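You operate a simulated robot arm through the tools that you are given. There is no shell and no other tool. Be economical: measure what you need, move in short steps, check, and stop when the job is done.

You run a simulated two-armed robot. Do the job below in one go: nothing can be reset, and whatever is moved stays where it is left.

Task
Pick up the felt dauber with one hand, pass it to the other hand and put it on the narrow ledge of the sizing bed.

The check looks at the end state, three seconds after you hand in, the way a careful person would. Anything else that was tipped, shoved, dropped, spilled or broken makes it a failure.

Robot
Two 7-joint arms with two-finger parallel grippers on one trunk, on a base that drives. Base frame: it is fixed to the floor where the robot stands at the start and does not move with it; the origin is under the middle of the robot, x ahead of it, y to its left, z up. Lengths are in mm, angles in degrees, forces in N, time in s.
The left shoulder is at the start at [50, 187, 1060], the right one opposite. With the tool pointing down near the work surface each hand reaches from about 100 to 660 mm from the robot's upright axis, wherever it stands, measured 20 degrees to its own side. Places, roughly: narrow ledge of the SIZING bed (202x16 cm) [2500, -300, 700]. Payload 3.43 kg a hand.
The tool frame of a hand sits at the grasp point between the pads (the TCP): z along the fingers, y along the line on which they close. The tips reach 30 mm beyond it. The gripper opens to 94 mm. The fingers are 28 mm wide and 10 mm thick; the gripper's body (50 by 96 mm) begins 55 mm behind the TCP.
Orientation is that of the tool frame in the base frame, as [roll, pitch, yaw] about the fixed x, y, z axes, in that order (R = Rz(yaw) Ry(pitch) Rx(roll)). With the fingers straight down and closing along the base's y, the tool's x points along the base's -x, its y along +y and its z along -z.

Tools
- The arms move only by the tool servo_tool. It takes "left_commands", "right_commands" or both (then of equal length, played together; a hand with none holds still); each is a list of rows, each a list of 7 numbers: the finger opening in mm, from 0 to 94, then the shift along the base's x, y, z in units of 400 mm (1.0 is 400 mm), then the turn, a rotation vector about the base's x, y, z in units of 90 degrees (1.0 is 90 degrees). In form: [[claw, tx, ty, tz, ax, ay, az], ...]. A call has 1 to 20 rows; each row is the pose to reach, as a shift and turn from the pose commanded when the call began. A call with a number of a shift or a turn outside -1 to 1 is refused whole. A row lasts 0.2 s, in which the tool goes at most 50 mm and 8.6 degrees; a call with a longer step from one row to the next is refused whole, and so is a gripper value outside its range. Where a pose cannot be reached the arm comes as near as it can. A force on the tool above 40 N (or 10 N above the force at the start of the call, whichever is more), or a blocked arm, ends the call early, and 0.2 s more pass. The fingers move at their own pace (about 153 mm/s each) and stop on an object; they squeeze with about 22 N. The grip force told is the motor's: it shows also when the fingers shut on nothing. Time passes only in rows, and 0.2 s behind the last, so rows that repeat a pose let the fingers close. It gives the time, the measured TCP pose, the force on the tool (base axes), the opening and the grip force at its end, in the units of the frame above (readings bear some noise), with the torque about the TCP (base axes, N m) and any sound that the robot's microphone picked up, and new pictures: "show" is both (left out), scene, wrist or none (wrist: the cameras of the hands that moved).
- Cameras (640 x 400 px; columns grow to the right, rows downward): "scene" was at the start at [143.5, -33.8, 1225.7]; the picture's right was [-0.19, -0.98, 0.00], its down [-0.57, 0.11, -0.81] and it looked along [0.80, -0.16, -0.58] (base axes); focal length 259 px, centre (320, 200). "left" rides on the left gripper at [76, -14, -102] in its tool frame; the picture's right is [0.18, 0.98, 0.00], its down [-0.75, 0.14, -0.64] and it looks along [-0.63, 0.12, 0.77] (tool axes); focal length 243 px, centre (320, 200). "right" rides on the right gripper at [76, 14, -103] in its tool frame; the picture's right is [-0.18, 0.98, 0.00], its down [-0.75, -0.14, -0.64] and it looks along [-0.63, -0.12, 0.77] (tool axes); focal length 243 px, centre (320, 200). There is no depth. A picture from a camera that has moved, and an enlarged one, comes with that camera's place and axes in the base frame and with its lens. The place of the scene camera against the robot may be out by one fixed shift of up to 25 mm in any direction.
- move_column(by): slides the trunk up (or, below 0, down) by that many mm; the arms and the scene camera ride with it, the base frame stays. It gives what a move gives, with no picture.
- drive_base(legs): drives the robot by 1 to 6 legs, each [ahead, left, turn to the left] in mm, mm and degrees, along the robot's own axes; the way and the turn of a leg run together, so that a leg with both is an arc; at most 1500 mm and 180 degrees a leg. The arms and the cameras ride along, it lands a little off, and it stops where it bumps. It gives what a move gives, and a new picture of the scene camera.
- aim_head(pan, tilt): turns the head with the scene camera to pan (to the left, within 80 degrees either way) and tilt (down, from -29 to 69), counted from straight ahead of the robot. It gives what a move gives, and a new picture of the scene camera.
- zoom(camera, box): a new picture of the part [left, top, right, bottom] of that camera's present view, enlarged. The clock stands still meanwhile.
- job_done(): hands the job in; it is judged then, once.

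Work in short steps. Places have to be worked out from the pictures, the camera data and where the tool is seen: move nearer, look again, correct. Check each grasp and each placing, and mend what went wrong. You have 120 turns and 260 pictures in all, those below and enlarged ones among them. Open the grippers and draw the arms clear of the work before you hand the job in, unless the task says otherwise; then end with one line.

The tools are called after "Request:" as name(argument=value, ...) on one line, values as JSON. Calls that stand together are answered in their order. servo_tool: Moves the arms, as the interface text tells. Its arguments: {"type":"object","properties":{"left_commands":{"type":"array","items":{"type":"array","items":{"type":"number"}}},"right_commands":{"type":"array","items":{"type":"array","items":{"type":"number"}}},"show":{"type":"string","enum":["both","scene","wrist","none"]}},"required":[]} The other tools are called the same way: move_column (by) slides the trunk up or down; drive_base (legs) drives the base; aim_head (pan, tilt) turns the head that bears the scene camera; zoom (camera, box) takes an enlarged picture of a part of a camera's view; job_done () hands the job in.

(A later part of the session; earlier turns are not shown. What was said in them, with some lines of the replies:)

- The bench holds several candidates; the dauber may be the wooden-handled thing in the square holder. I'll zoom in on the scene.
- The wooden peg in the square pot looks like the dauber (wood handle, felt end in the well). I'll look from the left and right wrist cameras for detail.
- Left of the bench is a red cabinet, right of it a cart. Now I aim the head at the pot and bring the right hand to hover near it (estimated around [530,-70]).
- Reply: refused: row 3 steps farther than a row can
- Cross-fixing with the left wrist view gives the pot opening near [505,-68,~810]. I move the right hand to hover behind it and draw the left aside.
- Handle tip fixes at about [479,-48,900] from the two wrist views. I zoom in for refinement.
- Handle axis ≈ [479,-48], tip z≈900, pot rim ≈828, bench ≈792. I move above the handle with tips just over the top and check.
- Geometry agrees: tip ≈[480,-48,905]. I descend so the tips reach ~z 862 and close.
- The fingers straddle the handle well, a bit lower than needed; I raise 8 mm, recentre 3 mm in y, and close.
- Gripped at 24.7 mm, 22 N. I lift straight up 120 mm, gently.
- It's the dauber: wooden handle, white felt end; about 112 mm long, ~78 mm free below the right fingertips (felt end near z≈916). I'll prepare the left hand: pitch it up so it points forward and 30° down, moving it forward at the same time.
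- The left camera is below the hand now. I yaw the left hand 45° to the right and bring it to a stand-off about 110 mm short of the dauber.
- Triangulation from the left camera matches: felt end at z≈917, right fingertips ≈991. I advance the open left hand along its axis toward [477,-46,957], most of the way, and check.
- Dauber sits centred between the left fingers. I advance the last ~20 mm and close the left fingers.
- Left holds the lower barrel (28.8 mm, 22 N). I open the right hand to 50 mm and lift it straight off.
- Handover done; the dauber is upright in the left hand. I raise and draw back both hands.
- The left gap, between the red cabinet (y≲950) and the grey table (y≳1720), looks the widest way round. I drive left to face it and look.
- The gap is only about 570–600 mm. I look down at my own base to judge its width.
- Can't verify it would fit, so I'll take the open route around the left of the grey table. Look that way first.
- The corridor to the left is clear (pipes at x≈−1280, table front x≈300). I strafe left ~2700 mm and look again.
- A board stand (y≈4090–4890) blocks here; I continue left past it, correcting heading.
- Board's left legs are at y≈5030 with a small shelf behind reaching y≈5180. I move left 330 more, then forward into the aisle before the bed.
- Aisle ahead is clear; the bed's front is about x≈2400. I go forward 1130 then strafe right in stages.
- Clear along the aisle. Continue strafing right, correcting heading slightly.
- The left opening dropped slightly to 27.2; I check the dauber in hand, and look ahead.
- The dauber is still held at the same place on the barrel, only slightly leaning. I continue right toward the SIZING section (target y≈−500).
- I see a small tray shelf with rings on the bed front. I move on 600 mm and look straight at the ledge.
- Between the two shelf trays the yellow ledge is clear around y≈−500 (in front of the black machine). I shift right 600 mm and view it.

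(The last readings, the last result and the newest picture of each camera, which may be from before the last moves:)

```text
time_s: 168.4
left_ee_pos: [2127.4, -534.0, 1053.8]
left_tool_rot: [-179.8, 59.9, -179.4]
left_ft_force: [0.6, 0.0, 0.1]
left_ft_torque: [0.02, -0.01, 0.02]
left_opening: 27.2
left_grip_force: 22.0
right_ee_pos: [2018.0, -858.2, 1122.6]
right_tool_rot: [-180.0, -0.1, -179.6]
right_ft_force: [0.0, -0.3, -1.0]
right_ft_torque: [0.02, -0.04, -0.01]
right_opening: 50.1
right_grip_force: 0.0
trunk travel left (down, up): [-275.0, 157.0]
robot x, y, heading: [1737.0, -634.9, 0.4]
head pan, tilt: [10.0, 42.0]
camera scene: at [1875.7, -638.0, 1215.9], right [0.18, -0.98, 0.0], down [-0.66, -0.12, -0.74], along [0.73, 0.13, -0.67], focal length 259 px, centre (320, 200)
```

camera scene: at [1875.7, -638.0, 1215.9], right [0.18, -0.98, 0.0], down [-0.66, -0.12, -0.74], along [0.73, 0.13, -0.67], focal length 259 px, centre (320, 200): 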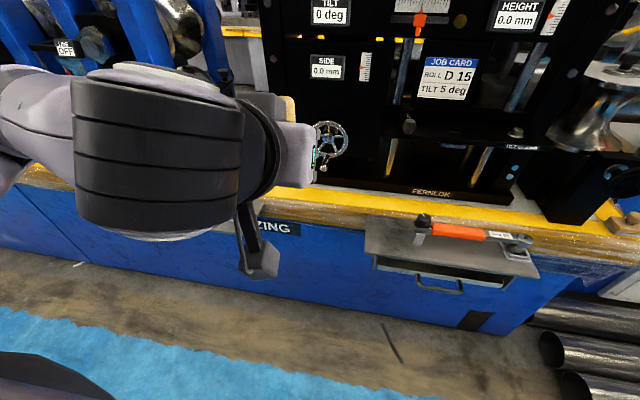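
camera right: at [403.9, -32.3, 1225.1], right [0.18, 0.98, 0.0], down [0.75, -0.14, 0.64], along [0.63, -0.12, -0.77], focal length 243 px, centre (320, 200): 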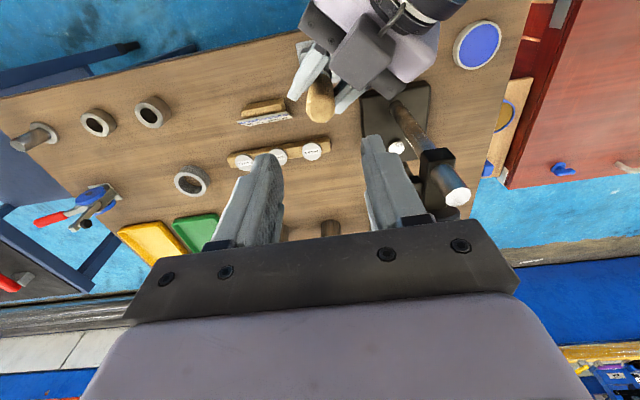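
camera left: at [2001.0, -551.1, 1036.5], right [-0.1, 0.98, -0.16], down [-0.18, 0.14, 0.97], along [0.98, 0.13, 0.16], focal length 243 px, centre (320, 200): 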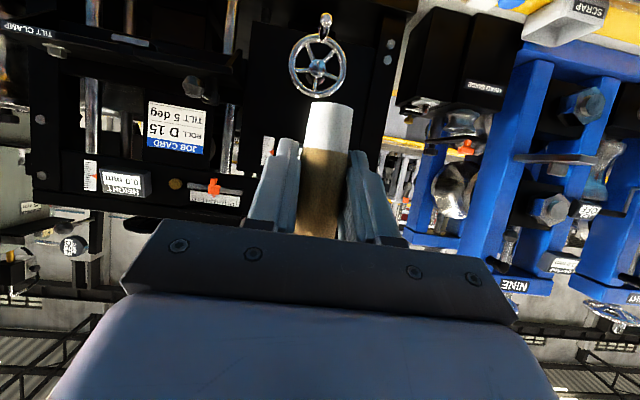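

The strip at x≈2415–2510 looks clear around y≈−450, between the white block (~−265) and the handwheel (~−565, higher up). I move the left hand aside (left) to see the spot and the dauber's lean clearly.

Request:
servo_tool(left_commands=[[5, 0, 0.1, 0, 0, 0, 0], [5, 0, 0.2, 0, 0, 0, 0], [5, 0, 0.3, 0, 0, 0, 0], [5, 0, 0.4, 0, 0, 0, 0], [5, 0.05, 0.5, 0, 0, 0, 0], [5, 0.05, 0.5, 0, 0, 0, 0]], show="scene")

Request:
zoom(camera="scene", box=[160, 130, 360, 255])

Request:
zoom(camera="scene", box=[0, 60, 240, 230])

```text
time_s: 169.8
left_ee_pos: [2147.8, -334.3, 1055.5]
left_tool_rot: [-179.7, 60.2, -179.4]
left_ft_force: [0.1, 0.1, -0.8]
left_ft_torque: [0.05, 0.02, -0.01]
left_opening: 27.3
left_grip_force: 22.3
left hand out of reach, approached as far as the arm can: row 2, 3, 4
right_ee_pos: [2017.7, -857.7, 1122.5]
right_tool_rot: [180.0, 0.1, -179.5]
right_ft_force: [0.3, 0.3, -0.4]
right_ft_torque: [0.01, 0.0, -0.05]
right_opening: 50.2
right_grip_force: 0.0
trunk travel left (down, up): [-275.0, 157.0]
robot x, y, heading: [1732.7, -633.5, 0.2]
head pan, tilt: [10.0, 42.0]
camera scene: at [1875.7, -638.0, 1215.9], right [0.18, -0.98, 0.0], down [-0.66, -0.12, -0.74], along [0.73, 0.13, -0.67], focal length 259 px, centre (320, 200)
```

scene: 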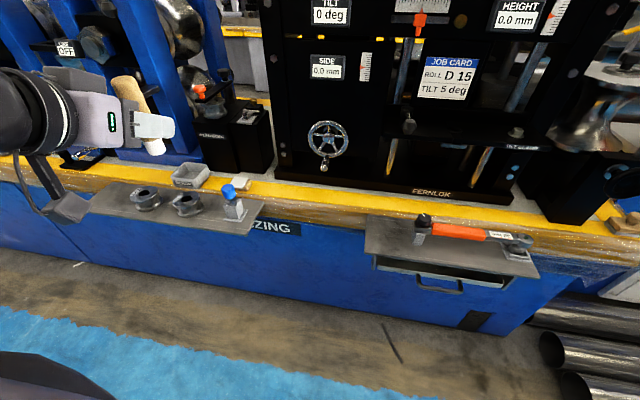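

```text
3.20 times, centred on (260, 192) of scene
camera zoom: at [1875.7, -638.0, 1215.9], right [0.18, -0.98, 0.0], down [-0.66, -0.12, -0.74], along [0.73, 0.13, -0.67], focal length 830 px, centre (512, 224)
```

zoom: 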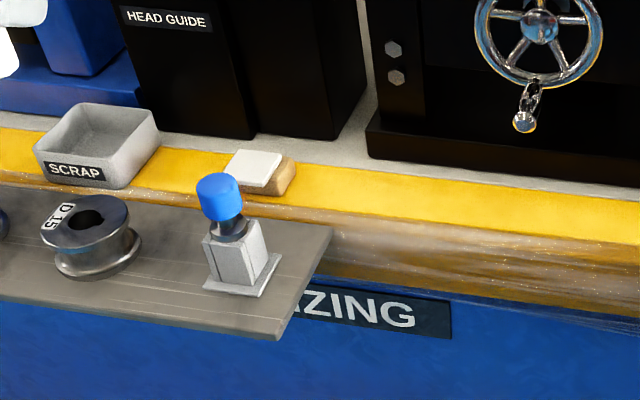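

```text
2.35 times, centred on (120, 145) of scene
camera zoom: at [1875.7, -638.0, 1215.9], right [0.18, -0.98, 0.0], down [-0.66, -0.12, -0.74], along [0.73, 0.13, -0.67], focal length 610 px, centre (791, 329)
```

zoom: 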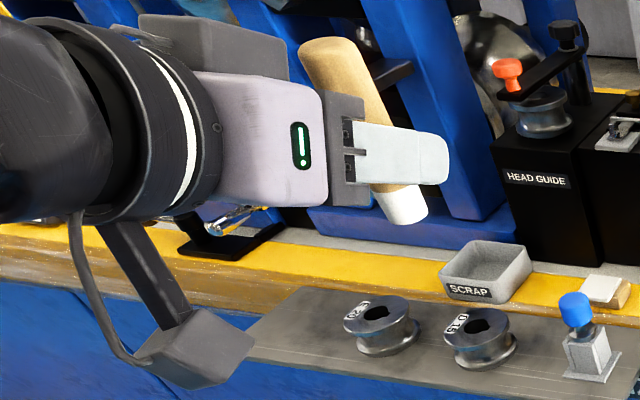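

The spot around y≈−425 on the yellow strip is clear, and the dauber is about vertical (felt end ≈42 mm below TCP). I drive 120 mm nearer, then bring the hand over at a safe height.

Request:
drive_base(legs=[[120, 0, 0]])

Request:
zoom(camera="scene", box=[160, 130, 400, 280])

```text
time_s: 171.1
left_ee_pos: [2270.3, -333.0, 1054.9]
left_tool_rot: [-179.7, 59.9, -179.3]
left_ft_force: [-0.3, 0.3, -0.3]
left_ft_torque: [0.0, -0.04, 0.0]
left_opening: 27.4
left_grip_force: 22.1
right_ee_pos: [2139.0, -856.9, 1122.9]
right_tool_rot: [-180.0, 0.0, -179.5]
right_ft_force: [1.2, 0.1, -0.1]
right_ft_torque: [0.0, 0.02, 0.04]
right_opening: 50.2
right_grip_force: 0.0
trunk travel left (down, up): [-275.0, 157.0]
robot x, y, heading: [1860.0, -632.5, 0.3]
head pan, tilt: [10.0, 42.0]
camera scene: at [1997.3, -636.8, 1215.8], right [0.18, -0.98, 0.0], down [-0.66, -0.12, -0.74], along [0.73, 0.14, -0.67], focal length 259 px, centre (320, 200)
```

scene: 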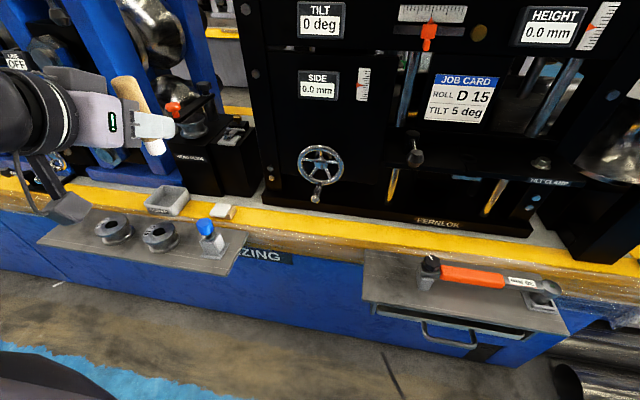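

```text
2.67 times, centred on (280, 205) of scene
camera zoom: at [1997.3, -636.8, 1215.8], right [0.18, -0.98, 0.0], down [-0.66, -0.12, -0.74], along [0.73, 0.14, -0.67], focal length 692 px, centre (427, 187)
```

zoom: 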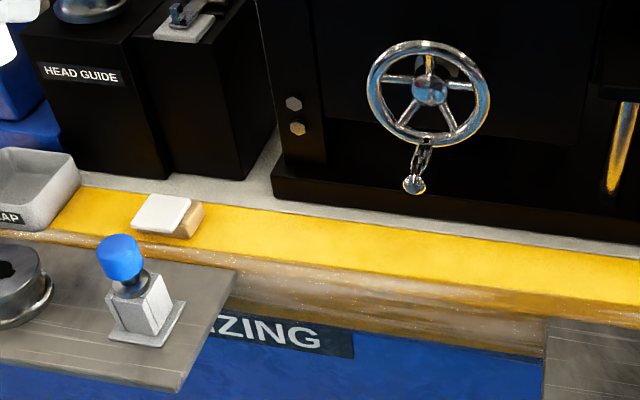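

Ledge top ≈ z 700 (yellow strip x≈2412–2469, machine base from ≈2482). I bring the hand to about [2400,−425,880] first.

Request:
servo_tool(left_commands=[[5, 0, -0.08, 0, 0, 0, 0], [5, 0.02, -0.16, -0.04, 0, 0, 0], [5, 0.08, -0.23, -0.1, 0, 0, 0], [5, 0.16, -0.23, -0.18, 0, 0, 0], [5, 0.24, -0.23, -0.26, 0, 0, 0], [5, 0.28, -0.23, -0.35, 0, 0, 0], [5, 0.32, -0.23, -0.44, 0, 0, 0], [5, 0.32, -0.23, -0.44, 0, 0, 0]], show="both")

Request:
zoom(camera="scene", box=[160, 100, 400, 250])

```text
time_s: 172.9
left_ee_pos: [2397.9, -425.6, 878.2]
left_tool_rot: [-179.9, 60.1, -179.3]
left_ft_force: [0.1, 0.0, 0.2]
left_ft_torque: [0.0, 0.0, 0.0]
left_opening: 27.4
left_grip_force: 22.5
right_ee_pos: [2138.7, -856.2, 1122.4]
right_tool_rot: [180.0, 0.0, -179.5]
right_ft_force: [-0.1, 0.3, -0.2]
right_ft_torque: [0.02, 0.01, 0.0]
right_opening: 49.8
right_grip_force: 0.0
trunk travel left (down, up): [-275.0, 157.0]
robot x, y, heading: [1855.4, -636.6, 0.7]
head pan, tilt: [10.0, 42.0]
camera scene: at [1996.9, -636.7, 1215.9], right [0.18, -0.98, 0.0], down [-0.66, -0.12, -0.74], along [0.73, 0.14, -0.67], focal length 259 px, centre (320, 200)
camera left: at [2272.2, -441.5, 862.8], right [-0.1, 0.98, -0.16], down [-0.18, 0.14, 0.97], along [0.98, 0.13, 0.16], focal length 243 px, centre (320, 200)
```

scene: 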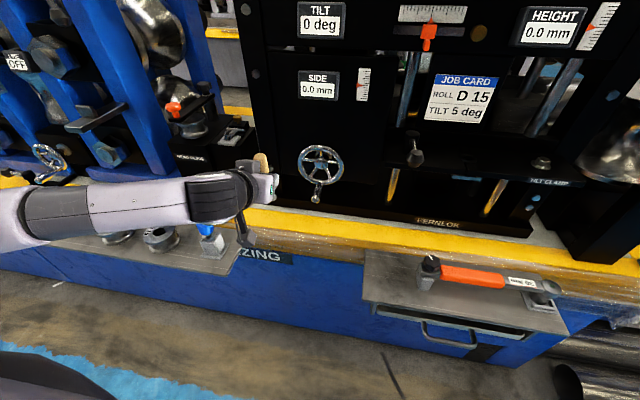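
left: 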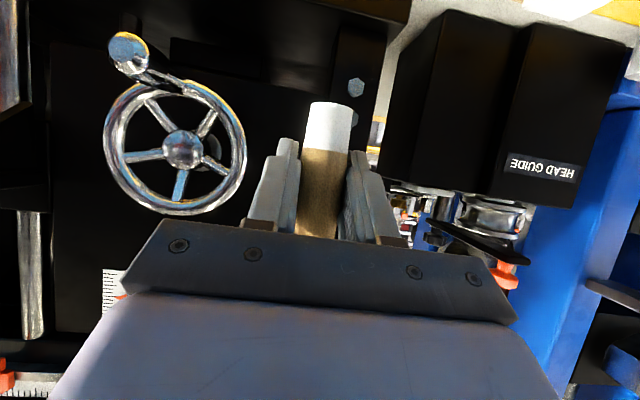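

```text
2.67 times, centred on (280, 175) of scene
camera zoom: at [1996.9, -636.7, 1215.9], right [0.18, -0.98, 0.0], down [-0.66, -0.12, -0.74], along [0.73, 0.14, -0.67], focal length 692 px, centre (427, 267)
```

zoom: 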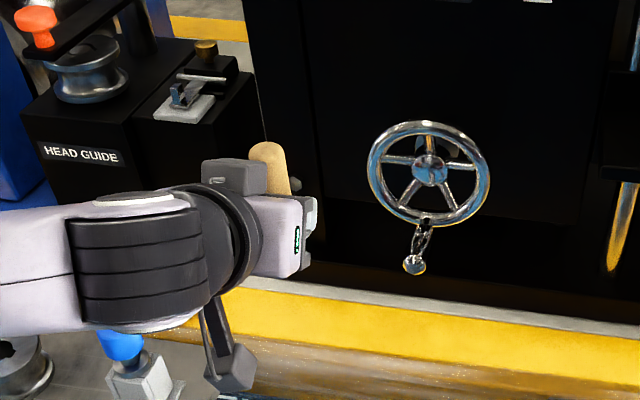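

The wheel is at ≈[2461,−526,876], clear of my approach line. The left arm hides the spot from the head, so I shift the right hand over to use its camera as a second view.

Request:
servo_tool(right_commands=[[20, 0, 0.1, 0, 0, 0, 0], [20, 0, 0.2, 0, 0, 0, 0], [20, 0, 0.3, 0, 0, 0, 0], [20, 0, 0.4, 0, 0, 0, 0], [20, 0, 0.4, 0, 0, 0, 0]], show="wrist")

Request:
zoom(camera="right", box=[320, 50, 640, 250])

```text
time_s: 174.1
left_ee_pos: [2397.3, -425.7, 878.7]
left_tool_rot: [-179.9, 60.0, -179.2]
left_ft_force: [0.8, 0.4, -0.7]
left_ft_torque: [0.0, 0.06, 0.0]
left_opening: 27.0
left_grip_force: 22.0
right_ee_pos: [2139.1, -693.8, 1123.8]
right_tool_rot: [179.9, -0.1, -179.5]
right_ft_force: [0.2, 0.5, 0.2]
right_ft_torque: [-0.01, 0.0, -0.01]
right_opening: 20.0
right_grip_force: 0.1
trunk travel left (down, up): [-275.0, 157.0]
robot x, y, heading: [1858.1, -636.3, 0.5]
head pan, tilt: [10.0, 42.0]
camera right: at [2062.7, -679.6, 1225.1], right [0.18, 0.98, 0.0], down [0.75, -0.14, 0.64], along [0.63, -0.11, -0.77], focal length 243 px, centre (320, 200)
```

right: 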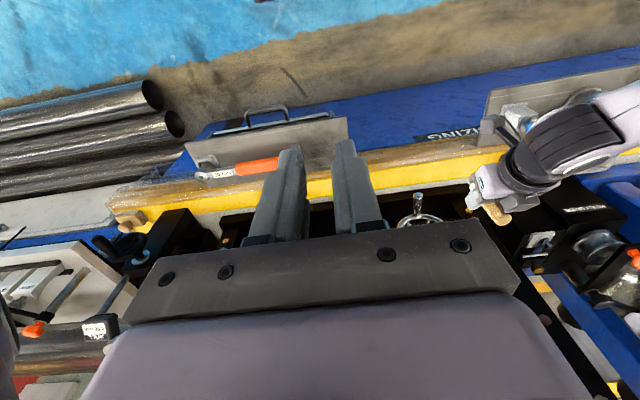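

```text
2.00 times, centred on (480, 150) of right
camera zoom: at [2062.7, -679.6, 1225.1], right [0.18, 0.98, 0.0], down [0.75, -0.14, 0.64], along [0.63, -0.11, -0.77], focal length 485 px, centre (0, 300)
```

zoom: 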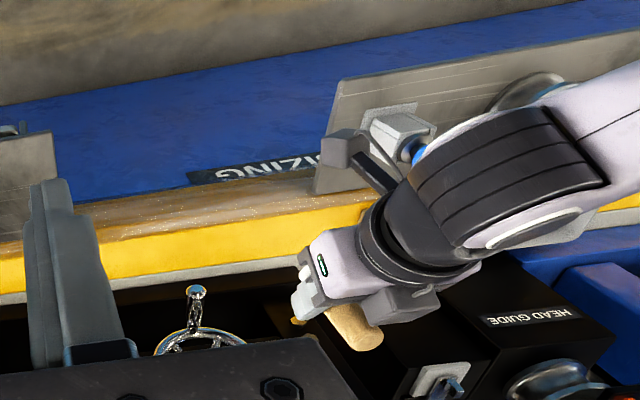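

With this unbiased view the yellow strip is x≈2414–2495 and the machine starts ≈2517. I move over x≈2452 and descend to TCP z≈770.

Request:
servo_tool(left_commands=[[5, 0.04, 0, -0.08, 0, 0, 0], [5, 0.08, 0, -0.15, 0, 0, 0], [5, 0.11, 0, -0.2, 0, 0, 0], [5, 0.135, 0, -0.25, 0, 0, 0], [5, 0.135, 0, -0.27, 0, 0, 0], [5, 0.135, 0, -0.27, 0, 0, 0]], show="both")

Request:
zoom(camera="right", box=[400, 80, 560, 180])

Request:
zoom(camera="scene", box=[200, 130, 360, 230])

```text
time_s: 175.5
left_ee_pos: [2435.2, -435.9, 823.2]
left_tool_rot: [179.9, 59.7, -179.4]
left_ft_force: [-0.4, 0.1, 0.6]
left_ft_torque: [-0.03, 0.02, 0.0]
left_opening: 27.4
left_grip_force: 22.2
left hand out of reach, approached as far as the arm can: row 2, 3, 4, 5, 6
right_ee_pos: [2139.1, -693.7, 1123.0]
right_tool_rot: [180.0, 0.0, -179.4]
right_ft_force: [0.1, -0.2, 0.3]
right_ft_torque: [-0.01, 0.01, 0.0]
right_opening: 20.1
right_grip_force: 0.2
trunk travel left (down, up): [-275.0, 157.0]
robot x, y, heading: [1852.5, -632.8, 0.4]
head pan, tilt: [10.0, 42.0]
camera scene: at [1996.7, -636.6, 1216.0], right [0.18, -0.98, 0.0], down [-0.66, -0.12, -0.74], along [0.73, 0.14, -0.67], focal length 259 px, centre (320, 200)
camera left: at [2309.7, -452.4, 808.0], right [-0.11, 0.98, -0.16], down [-0.18, 0.14, 0.97], along [0.98, 0.13, 0.16], focal length 243 px, centre (320, 200)
```

scene: 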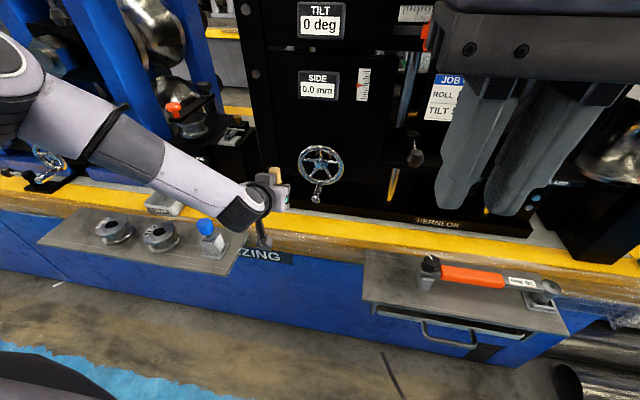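
left: 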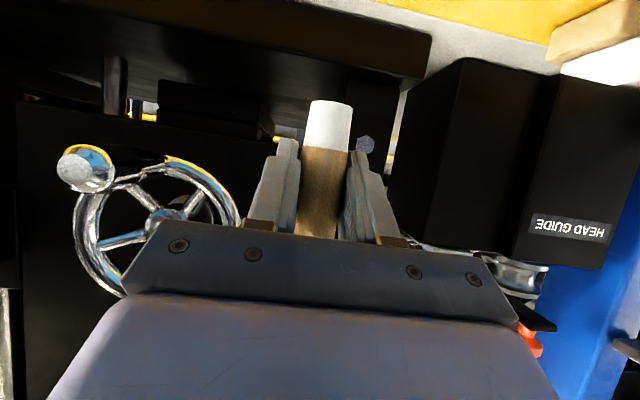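

```text
4.00 times, centred on (480, 130) of right
camera zoom: at [2062.5, -679.8, 1225.2], right [0.17, 0.98, 0.0], down [0.75, -0.13, 0.64], along [0.63, -0.11, -0.77], focal length 970 px, centre (-320, 480)
```

zoom: 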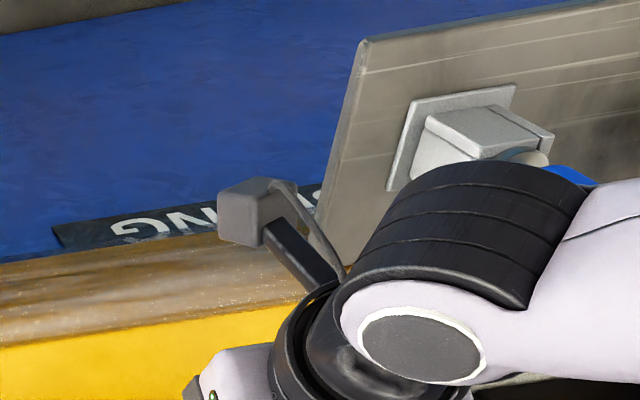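

```text
4.00 times, centred on (280, 180) of scene
camera zoom: at [1996.7, -636.6, 1216.0], right [0.18, -0.98, 0.0], down [-0.66, -0.12, -0.74], along [0.73, 0.14, -0.67], focal length 1038 px, centre (480, 280)
```

zoom: 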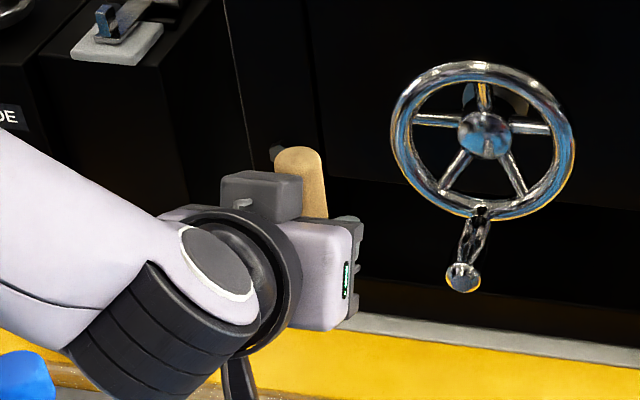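

Out of reach there. I withdraw the hand up and back, then lower the trunk and drive closer.

Request:
servo_tool(left_commands=[[5, -0.05, 0, 0.08, 0, 0, 0], [5, -0.1, 0, 0.18, 0, 0, 0], [5, -0.17, 0, 0.28, 0, 0, 0], [5, -0.25, 0, 0.36, 0, 0, 0], [5, -0.33, 0, 0.44, 0, 0, 0], [5, -0.35, 0, 0.48, 0, 0, 0], [5, -0.35, 0, 0.48, 0, 0, 0]], show="none")

```text
time_s: 177.1
left_ee_pos: [2297.6, -436.5, 1019.6]
left_tool_rot: [-179.9, 60.0, -179.5]
left_ft_force: [0.8, -0.7, 0.6]
left_ft_torque: [0.01, 0.01, -0.04]
left_opening: 27.5
left_grip_force: 21.8
right_ee_pos: [2139.2, -693.8, 1123.2]
right_tool_rot: [-180.0, 0.0, -179.5]
right_ft_force: [0.3, 0.1, -0.5]
right_ft_torque: [0.01, -0.01, 0.02]
right_opening: 20.2
right_grip_force: 0.1
trunk travel left (down, up): [-275.0, 157.0]
robot x, y, heading: [1857.9, -637.7, 0.5]
head pan, tilt: [10.0, 42.0]
```

Now lower the trunk 150 mm and drive forward 90 mm.

Request:
move_column(by=-150)

Request:
drive_base(legs=[[90, 0, -0.5]])

Request:
zoom(camera="right", box=[320, 50, 640, 250])

```text
time_s: 178.8
left_ee_pos: [2298.2, -436.8, 868.4]
left_tool_rot: [-179.7, 60.1, -179.4]
left_ft_force: [0.1, 0.3, 0.1]
left_ft_torque: [-0.01, 0.02, 0.01]
left_opening: 27.0
left_grip_force: 22.1
right_ee_pos: [2139.7, -693.9, 973.4]
right_tool_rot: [-180.0, 0.0, -179.5]
right_ft_force: [0.2, -0.3, -0.6]
right_ft_torque: [-0.04, 0.0, 0.0]
right_opening: 19.8
right_grip_force: 0.0
trunk travel left (down, up): [-125.0, 307.0]
robot x, y, heading: [1856.9, -635.0, 0.6]
head pan, tilt: [10.0, 42.0]
```

```text
time_s: 179.9
left_ee_pos: [2388.9, -439.6, 868.2]
left_tool_rot: [-179.8, 60.1, -179.9]
left_ft_force: [0.1, 0.4, -1.0]
left_ft_torque: [-0.01, -0.03, 0.01]
left_opening: 27.3
left_grip_force: 21.8
right_ee_pos: [2227.5, -695.2, 972.9]
right_tool_rot: [-179.9, 0.0, -179.9]
right_ft_force: [-0.1, -0.1, 0.6]
right_ft_torque: [0.0, -0.01, 0.03]
right_opening: 20.1
right_grip_force: 0.1
trunk travel left (down, up): [-125.0, 307.0]
robot x, y, heading: [1945.7, -636.7, 0.1]
head pan, tilt: [10.0, 42.0]
camera scene: at [2086.6, -637.7, 1065.9], right [0.17, -0.98, 0.0], down [-0.66, -0.12, -0.74], along [0.73, 0.13, -0.67], focal length 259 px, centre (320, 200)
```

scene: 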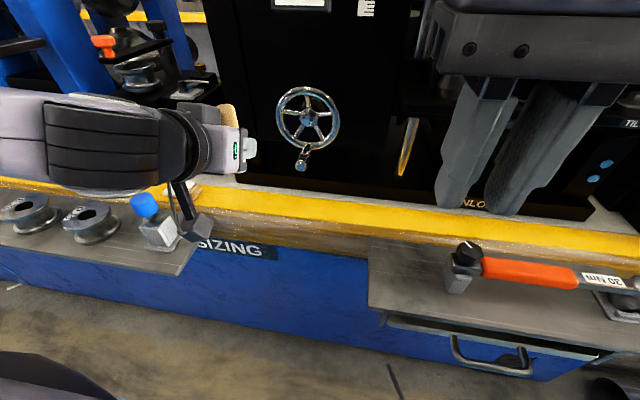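

```text
2.00 times, centred on (480, 150) of right
camera zoom: at [2151.8, -681.5, 1075.1], right [0.18, 0.98, 0.0], down [0.75, -0.14, 0.64], along [0.63, -0.12, -0.77], focal length 485 px, centre (0, 300)
```

zoom: 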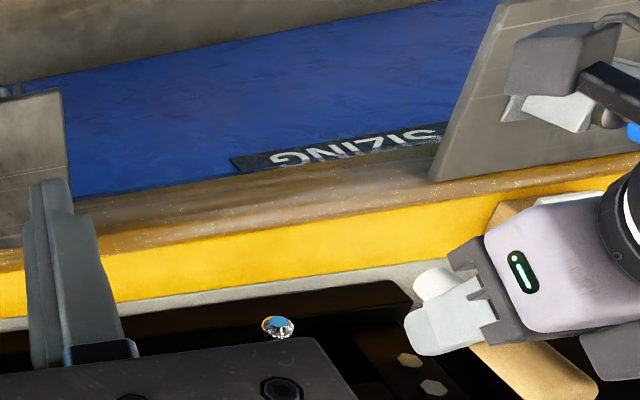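

Now the view is excellent. I move to x≈2450, y≈−432 and down to TCP z≈772.

Request:
servo_tool(left_commands=[[5, 0.05, 0.01, -0.07, 0, 0, 0], [5, 0.1, 0.02, -0.13, 0, 0, 0], [5, 0.152, 0.02, -0.19, 0, 0, 0], [5, 0.152, 0.02, -0.24, 0, 0, 0], [5, 0.152, 0.02, -0.24, 0, 0, 0]], show="none")

Request:
zoom(camera="right", box=[320, 50, 640, 250])

Request:
zoom(camera="scene", box=[120, 80, 360, 230])

```text
time_s: 181.1
left_ee_pos: [2450.5, -436.6, 773.8]
left_tool_rot: [-179.9, 60.1, -179.9]
left_ft_force: [-0.5, 0.2, -0.9]
left_ft_torque: [0.01, -0.04, 0.01]
left_opening: 27.4
left_grip_force: 21.6
right_ee_pos: [2228.5, -696.5, 974.2]
right_tool_rot: [-180.0, 0.0, 180.0]
right_ft_force: [-0.6, 0.1, -1.1]
right_ft_torque: [0.0, 0.01, 0.0]
right_opening: 19.8
right_grip_force: 0.1
trunk travel left (down, up): [-125.0, 307.0]
robot x, y, heading: [1948.5, -635.7, -0.2]
head pan, tilt: [10.0, 42.0]
```

```text
2.00 times, centred on (480, 150) of right
camera zoom: at [2151.8, -681.5, 1075.2], right [0.18, 0.98, 0.0], down [0.75, -0.14, 0.64], along [0.63, -0.12, -0.77], focal length 485 px, centre (0, 300)
```

zoom: 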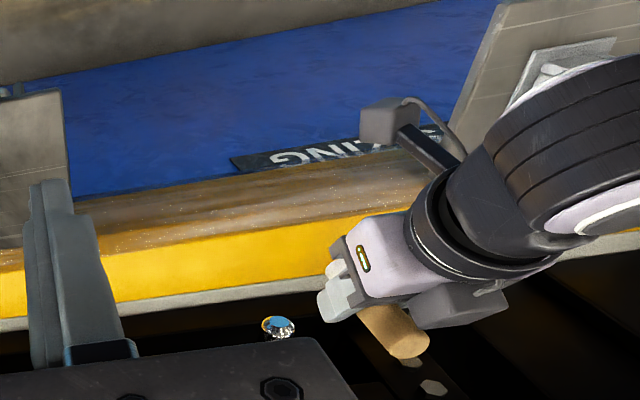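

```text
2.67 times, centred on (240, 155) of scene
camera zoom: at [2086.6, -637.7, 1065.9], right [0.17, -0.98, 0.0], down [-0.66, -0.12, -0.74], along [0.73, 0.13, -0.67], focal length 692 px, centre (533, 320)
```

zoom: 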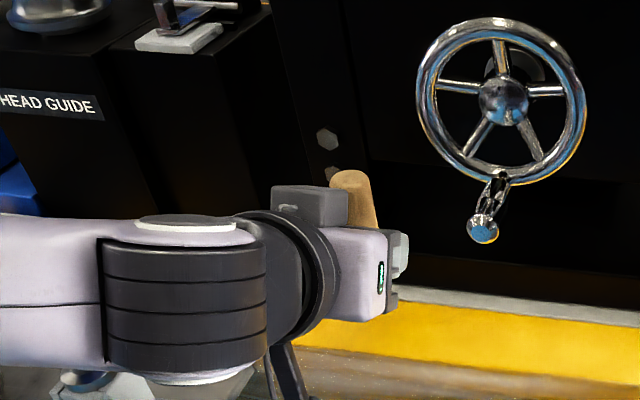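

Felt end ≈z 731 over x≈2450, as planned. I descend 18 mm and then step down watching force.

Request:
servo_tool(left_commands=[[5, 0, 0, -0.02, 0, 0, 0], [5, 0, 0, -0.045, 0, 0, 0], [5, 0, 0, -0.045, 0, 0, 0]], show="none")

Request:
servo_tool(left_commands=[[5, 0, 0, -0.006, 0, 0, 0], [5, 0, 0, -0.012, 0, 0, 0], [5, 0, 0, -0.012, 0, 0, 0]], show="none")

Request:
servo_tool(left_commands=[[5, 0, 0, -0.006, 0, 0, 0], [5, 0, 0, -0.01, 0, 0, 0], [5, 0, 0, -0.01, 0, 0, 0]], show="none")

Request:
zoom(camera="right", box=[400, 120, 560, 220])

```text
time_s: 181.9
left_ee_pos: [2450.2, -431.8, 755.3]
left_tool_rot: [-179.8, 60.2, -179.9]
left_ft_force: [0.1, 0.7, -0.7]
left_ft_torque: [0.01, 0.01, 0.01]
left_opening: 27.4
left_grip_force: 21.3
right_ee_pos: [2227.6, -695.4, 973.5]
right_tool_rot: [179.9, 0.0, -180.0]
right_ft_force: [-0.3, 0.5, 0.3]
right_ft_torque: [0.02, 0.0, -0.01]
right_opening: 20.0
right_grip_force: 0.2
trunk travel left (down, up): [-125.0, 307.0]
robot x, y, heading: [1949.5, -636.4, -0.2]
head pan, tilt: [10.0, 42.0]
```

```text
time_s: 182.7
left_ee_pos: [2450.3, -432.1, 750.3]
left_tool_rot: [-179.8, 60.0, -179.8]
left_ft_force: [-0.7, 1.0, 0.0]
left_ft_torque: [0.04, -0.03, -0.01]
left_opening: 27.3
left_grip_force: 21.9
right_ee_pos: [2228.4, -696.0, 974.0]
right_tool_rot: [-180.0, 0.0, 180.0]
right_ft_force: [0.3, 0.4, -0.3]
right_ft_torque: [-0.01, 0.01, -0.01]
right_opening: 19.8
right_grip_force: 0.0
trunk travel left (down, up): [-125.0, 307.0]
robot x, y, heading: [1944.5, -633.2, -0.0]
head pan, tilt: [10.0, 42.0]
```

```text
time_s: 183.5
left_ee_pos: [2448.7, -432.1, 745.7]
left_tool_rot: [-179.9, 60.0, -179.9]
left_ft_force: [-0.2, -0.3, -1.2]
left_ft_torque: [0.02, 0.03, -0.01]
left_opening: 27.3
left_grip_force: 22.1
right_ee_pos: [2227.5, -696.0, 973.7]
right_tool_rot: [179.9, 0.0, 180.0]
right_ft_force: [-0.3, 0.5, 0.1]
right_ft_torque: [-0.02, -0.04, 0.0]
right_opening: 20.0
right_grip_force: 0.0
trunk travel left (down, up): [-125.0, 307.0]
robot x, y, heading: [1943.4, -634.8, -0.2]
head pan, tilt: [10.0, 42.0]
```

```text
4.00 times, centred on (480, 170) of right
camera zoom: at [2151.8, -681.5, 1075.1], right [0.18, 0.98, 0.0], down [0.75, -0.14, 0.64], along [0.63, -0.12, -0.77], focal length 970 px, centre (-320, 320)
```

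zoom: 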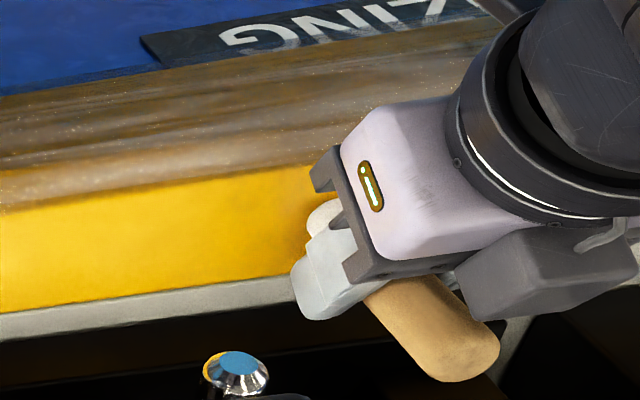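

No contact yet at TCP z 746; the felt end sits over mid-strip. Continue in 3–4 mm steps.

Request:
servo_tool(left_commands=[[5, 0, 0, -0.005, 0, 0, 0], [5, 0, 0, -0.009, 0, 0, 0], [5, 0, 0, -0.009, 0, 0, 0]], show="none")

Request:
servo_tool(left_commands=[[5, 0, 0, -0.005, 0, 0, 0], [5, 0, 0, -0.009, 0, 0, 0], [5, 0, 0, -0.009, 0, 0, 0]], show="none")

Request:
zoom(camera="right", box=[400, 120, 560, 220])

```text
time_s: 184.3
left_ee_pos: [2450.9, -431.3, 741.9]
left_tool_rot: [-179.8, 60.1, -179.9]
left_ft_force: [0.6, 0.0, 1.2]
left_ft_torque: [-0.01, 0.02, 0.0]
left_opening: 27.2
left_grip_force: 22.5
right_ee_pos: [2228.8, -695.9, 974.1]
right_tool_rot: [-180.0, 0.0, 180.0]
right_ft_force: [-0.7, 0.6, 0.7]
right_ft_torque: [0.0, 0.0, 0.0]
right_opening: 20.0
right_grip_force: 0.0
trunk travel left (down, up): [-125.0, 307.0]
robot x, y, heading: [1945.7, -636.5, 0.1]
head pan, tilt: [10.0, 42.0]
```

```text
time_s: 185.1
left_ee_pos: [2450.6, -432.9, 741.0]
left_tool_rot: [-179.8, 60.4, -179.8]
left_ft_force: [-1.5, 1.0, 17.3]
left_ft_torque: [0.05, 0.05, -0.02]
left_opening: 27.2
left_grip_force: 22.3
right_ee_pos: [2227.3, -696.4, 974.2]
right_tool_rot: [179.9, 0.0, -180.0]
right_ft_force: [-0.9, 0.3, -0.3]
right_ft_torque: [-0.02, 0.0, 0.03]
right_opening: 19.8
right_grip_force: 0.0
trunk travel left (down, up): [-125.0, 307.0]
robot x, y, heading: [1948.2, -634.2, 0.0]
head pan, tilt: [10.0, 42.0]
```

```text
4.00 times, centred on (480, 170) of right
camera zoom: at [2150.5, -682.0, 1075.6], right [0.18, 0.98, 0.0], down [0.75, -0.14, 0.64], along [0.63, -0.12, -0.77], focal length 970 px, centre (-320, 320)
```

zoom: 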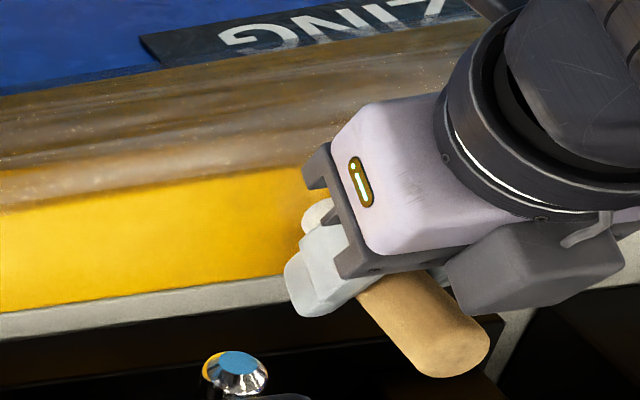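

Contact: 17 N at TCP z≈741, so the ledge is at z≈700. I ease off 2 mm and look closely at how upright it is before releasing.

Request:
servo_tool(left_commands=[[5, 0, 0, 0.006, 0, 0, 0], [5, 0, 0, 0.006, 0, 0, 0]], show="none")

Request:
zoom(camera="right", box=[460, 150, 540, 220])

Request:
zoom(camera="scene", box=[200, 110, 296, 200])

Request:
zoom(camera="left", box=[220, 60, 420, 260])

```text
time_s: 185.7
left_ee_pos: [2450.3, -431.8, 741.5]
left_tool_rot: [-179.9, 60.1, -179.9]
left_ft_force: [4.9, -0.9, 12.6]
left_ft_torque: [0.0, -0.2, -0.01]
left_opening: 27.2
left_grip_force: 22.3
right_ee_pos: [2228.1, -697.6, 973.6]
right_tool_rot: [180.0, -0.1, -180.0]
right_ft_force: [0.0, 0.4, 0.6]
right_ft_torque: [0.0, 0.01, 0.0]
right_opening: 19.9
right_grip_force: 0.0
trunk travel left (down, up): [-125.0, 307.0]
robot x, y, heading: [1948.9, -632.9, -0.2]
head pan, tilt: [10.0, 42.0]
```

```text
5.71 times, centred on (500, 185) of right
camera zoom: at [2151.2, -682.0, 1075.3], right [0.18, 0.98, 0.0], down [0.75, -0.14, 0.64], along [0.63, -0.12, -0.77], focal length 1386 px, centre (-709, 286)
```

zoom: 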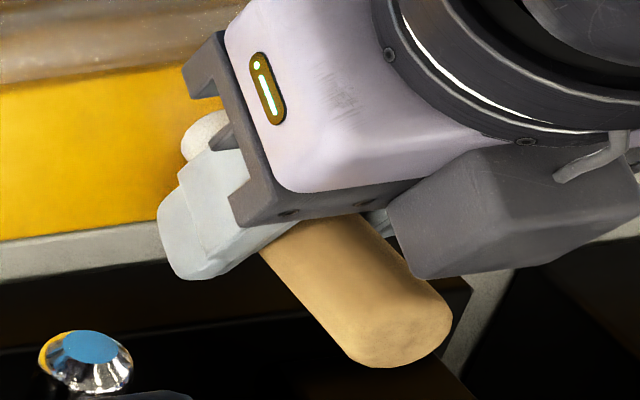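

```text
4.44 times, centred on (248, 155) of scene
camera zoom: at [2086.1, -638.1, 1066.0], right [0.17, -0.98, 0.0], down [-0.66, -0.12, -0.74], along [0.73, 0.13, -0.67], focal length 1153 px, centre (640, 400)
```

zoom: 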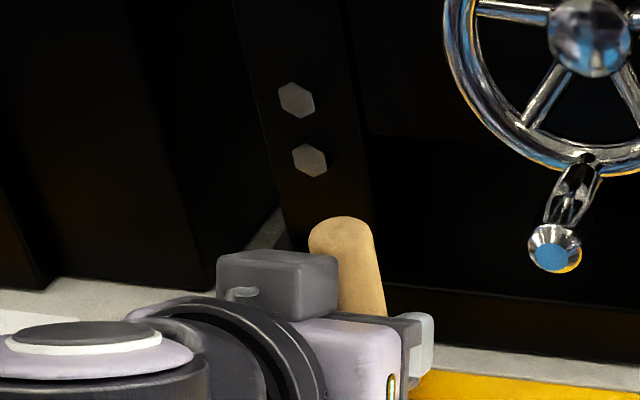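

```text
2.00 times, centred on (320, 160) of left
camera zoom: at [2324.2, -447.3, 725.1], right [-0.09, 0.98, -0.16], down [-0.18, 0.14, 0.97], along [0.98, 0.12, 0.17], focal length 485 px, centre (320, 280)
```

zoom: 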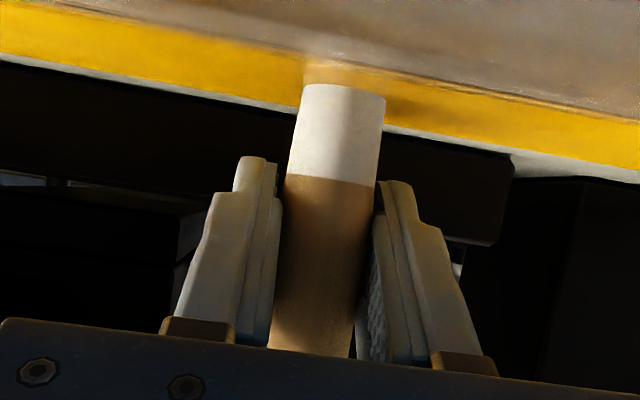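

Felt edge lies flush with the ledge and the barrel reads upright. I ease 1 mm and open slowly.

Request:
servo_tool(left_commands=[[5, 0, 0, 0.003, 0, 0, 0], [28, 0, 0, 0.003, 0, 0, 0], [30, 0, 0, 0.003, 0, 0, 0], [33, 0, 0, 0.003, 0, 0, 0], [36, 0, 0, 0.003, 0, 0, 0], [40, 0, 0, 0.003, 0, 0, 0]], show="none")

Request:
zoom(camera="left", box=[220, 60, 420, 260])

Request:
zoom(camera="right", box=[460, 150, 540, 220])

```text
time_s: 187.1
left_ee_pos: [2451.8, -432.3, 742.2]
left_tool_rot: [-179.7, 60.1, -180.0]
left_ft_force: [0.5, 0.0, 1.4]
left_ft_torque: [0.01, -0.02, -0.01]
left_opening: 39.9
left_grip_force: 0.0
right_ee_pos: [2228.9, -696.3, 973.5]
right_tool_rot: [-179.9, 0.0, 180.0]
right_ft_force: [0.8, -0.4, 0.5]
right_ft_torque: [0.04, 0.03, -0.02]
right_opening: 20.1
right_grip_force: 0.1
trunk travel left (down, up): [-125.0, 307.0]
robot x, y, heading: [1949.0, -635.2, -0.2]
head pan, tilt: [10.0, 42.0]
```

```text
2.00 times, centred on (320, 160) of left
camera zoom: at [2323.8, -447.1, 725.6], right [-0.09, 0.98, -0.16], down [-0.18, 0.14, 0.97], along [0.98, 0.12, 0.16], focal length 485 px, centre (320, 280)
```

zoom: 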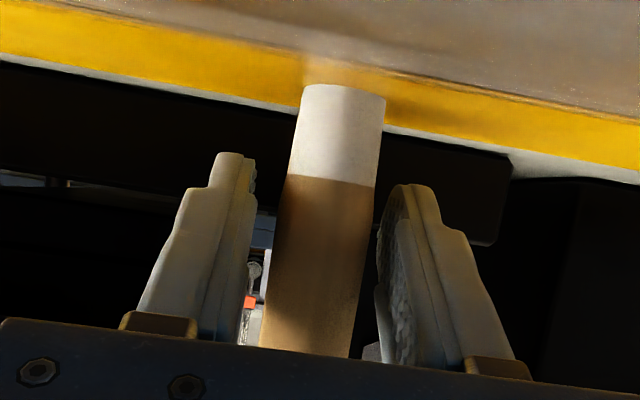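

```text
5.71 times, centred on (500, 185) of right
camera zoom: at [2151.7, -681.6, 1075.2], right [0.18, 0.98, 0.0], down [0.75, -0.14, 0.64], along [0.63, -0.12, -0.77], focal length 1386 px, centre (-709, 286)
```

zoom: 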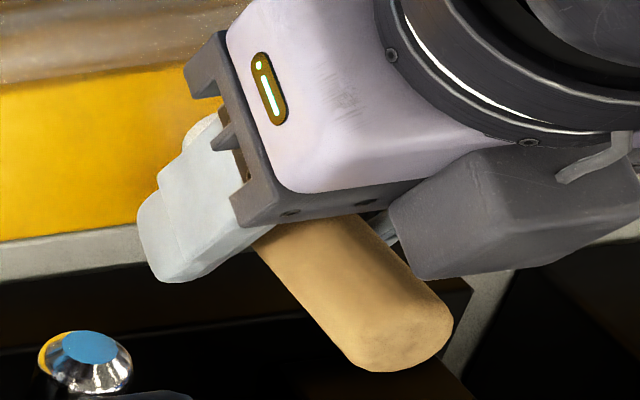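

The dauber stands on its own. I open to 66 mm and back out along the tool axis.

Request:
servo_tool(left_commands=[[50, 0, 0, 0, 0, 0, 0], [66, 0, 0, 0, 0, 0, 0], [66, 0, 0, 0, 0, 0, 0], [66, -0.04, 0, 0.02, 0, 0, 0], [66, -0.1, 0, 0.05, 0, 0, 0], [66, -0.18, 0, 0.1, 0, 0, 0], [66, -0.26, 0, 0.15, 0, 0, 0], [66, -0.34, 0, 0.22, 0, 0, 0], [66, -0.42, 0, 0.3, 0, 0, 0], [66, -0.42, 0, 0.3, 0, 0, 0]], show="both")

Request:
zoom(camera="right", box=[380, 80, 620, 230])

```text
time_s: 189.3
left_ee_pos: [2349.5, -465.5, 892.7]
left_tool_rot: [-179.9, 59.9, -179.8]
left_ft_force: [-0.6, 1.0, -0.7]
left_ft_torque: [-0.02, -0.01, -0.02]
left_opening: 65.9
left_grip_force: 0.1
left hand out of reach, approached as far as the arm can: row 7, 8, 9, 10
right_ee_pos: [2227.4, -696.6, 974.5]
right_tool_rot: [-180.0, 0.0, -180.0]
right_ft_force: [-0.6, -0.2, 0.0]
right_ft_torque: [-0.03, 0.01, 0.03]
right_opening: 20.1
right_grip_force: 0.2
trunk travel left (down, up): [-125.0, 307.0]
robot x, y, heading: [1945.2, -634.9, 0.1]
head pan, tilt: [10.0, 42.0]
camera scene: at [2086.5, -637.8, 1065.9], right [0.17, -0.98, 0.0], down [-0.66, -0.12, -0.74], along [0.73, 0.13, -0.67], focal length 259 px, centre (320, 200)
camera left: at [2224.2, -479.3, 876.8], right [-0.09, 0.98, -0.16], down [-0.18, 0.14, 0.97], along [0.98, 0.12, 0.16], focal length 243 px, centre (320, 200)
```

scene: 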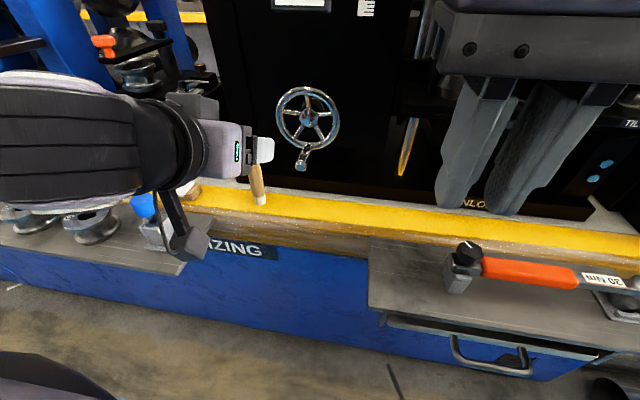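
left: 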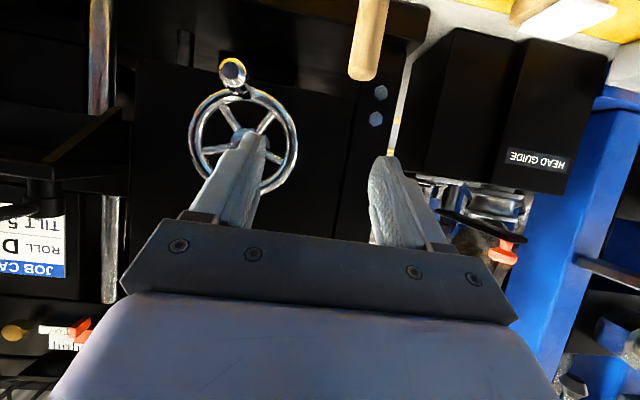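

```text
2.67 times, centred on (500, 155) of right
camera zoom: at [2151.7, -681.6, 1075.1], right [0.18, 0.98, 0.0], down [0.75, -0.14, 0.64], along [0.63, -0.12, -0.77], focal length 647 px, centre (-160, 320)
```

zoom: 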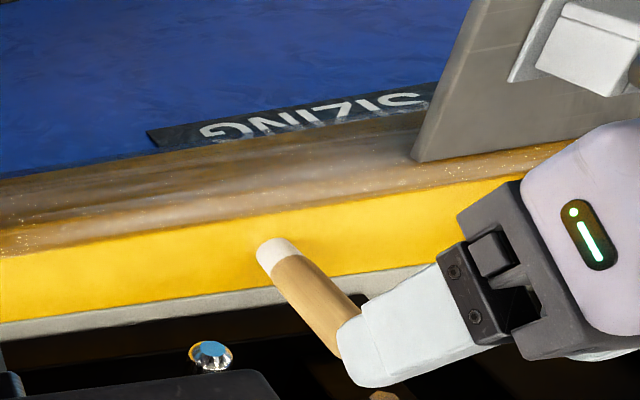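

The dauber stands upright on the yellow ledge, hands off. I back the robot off 300 mm and verify everything.

Request:
drive_base(legs=[[-300, 0, 0]])

Request:
zoom(camera="scene", box=[140, 90, 380, 240])

```text
time_s: 191.4
left_ee_pos: [2052.4, -466.6, 892.1]
left_tool_rot: [-179.9, 60.0, 179.9]
left_ft_force: [-0.9, -0.3, 0.0]
left_ft_torque: [0.02, 0.01, -0.02]
left_opening: 65.8
left_grip_force: 0.0
right_ee_pos: [1927.9, -696.8, 973.0]
right_tool_rot: [179.9, 0.0, 179.7]
right_ft_force: [-0.4, -0.1, 0.6]
right_ft_torque: [-0.02, 0.0, -0.02]
right_opening: 20.1
right_grip_force: 0.1
trunk travel left (down, up): [-125.0, 307.0]
robot x, y, heading: [1648.7, -637.4, -0.2]
head pan, tilt: [10.0, 42.0]
camera scene: at [1787.2, -637.6, 1065.9], right [0.17, -0.99, 0.0], down [-0.66, -0.11, -0.74], along [0.73, 0.13, -0.67], focal length 259 px, centre (320, 200)
```

scene: 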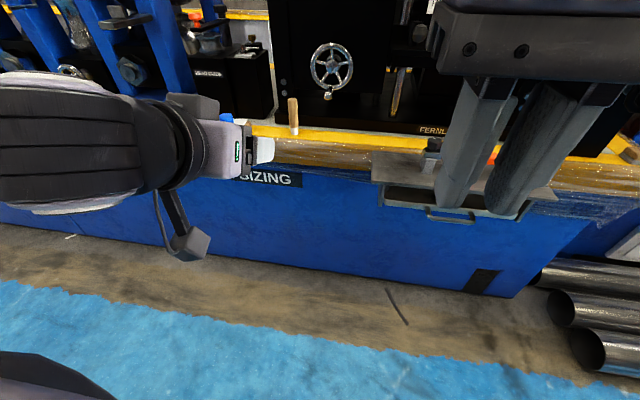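

```text
2.67 times, centred on (260, 165) of scene
camera zoom: at [1787.2, -637.6, 1065.9], right [0.17, -0.99, 0.0], down [-0.66, -0.11, -0.74], along [0.73, 0.13, -0.67], focal length 692 px, centre (480, 293)
```

zoom: 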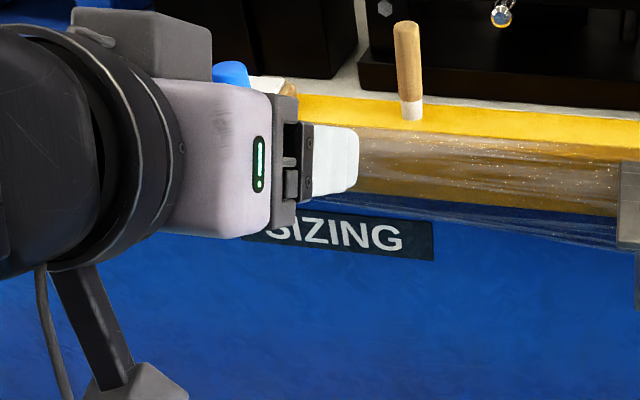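

The dauber stands upright and stable on the SIZING ledge with both hands well clear and nothing else moved. I hand in.

Request:
job_done()

```text
The job is handed in.
```

The felt dauber was picked up with the right hand and passed to the left. It now stands upright, felt end down, on the narrow ledge of the SIZING bed at about y = −432. Both hands are empty and drawn clear, and I saw nothing else moved, tipped or dropped.
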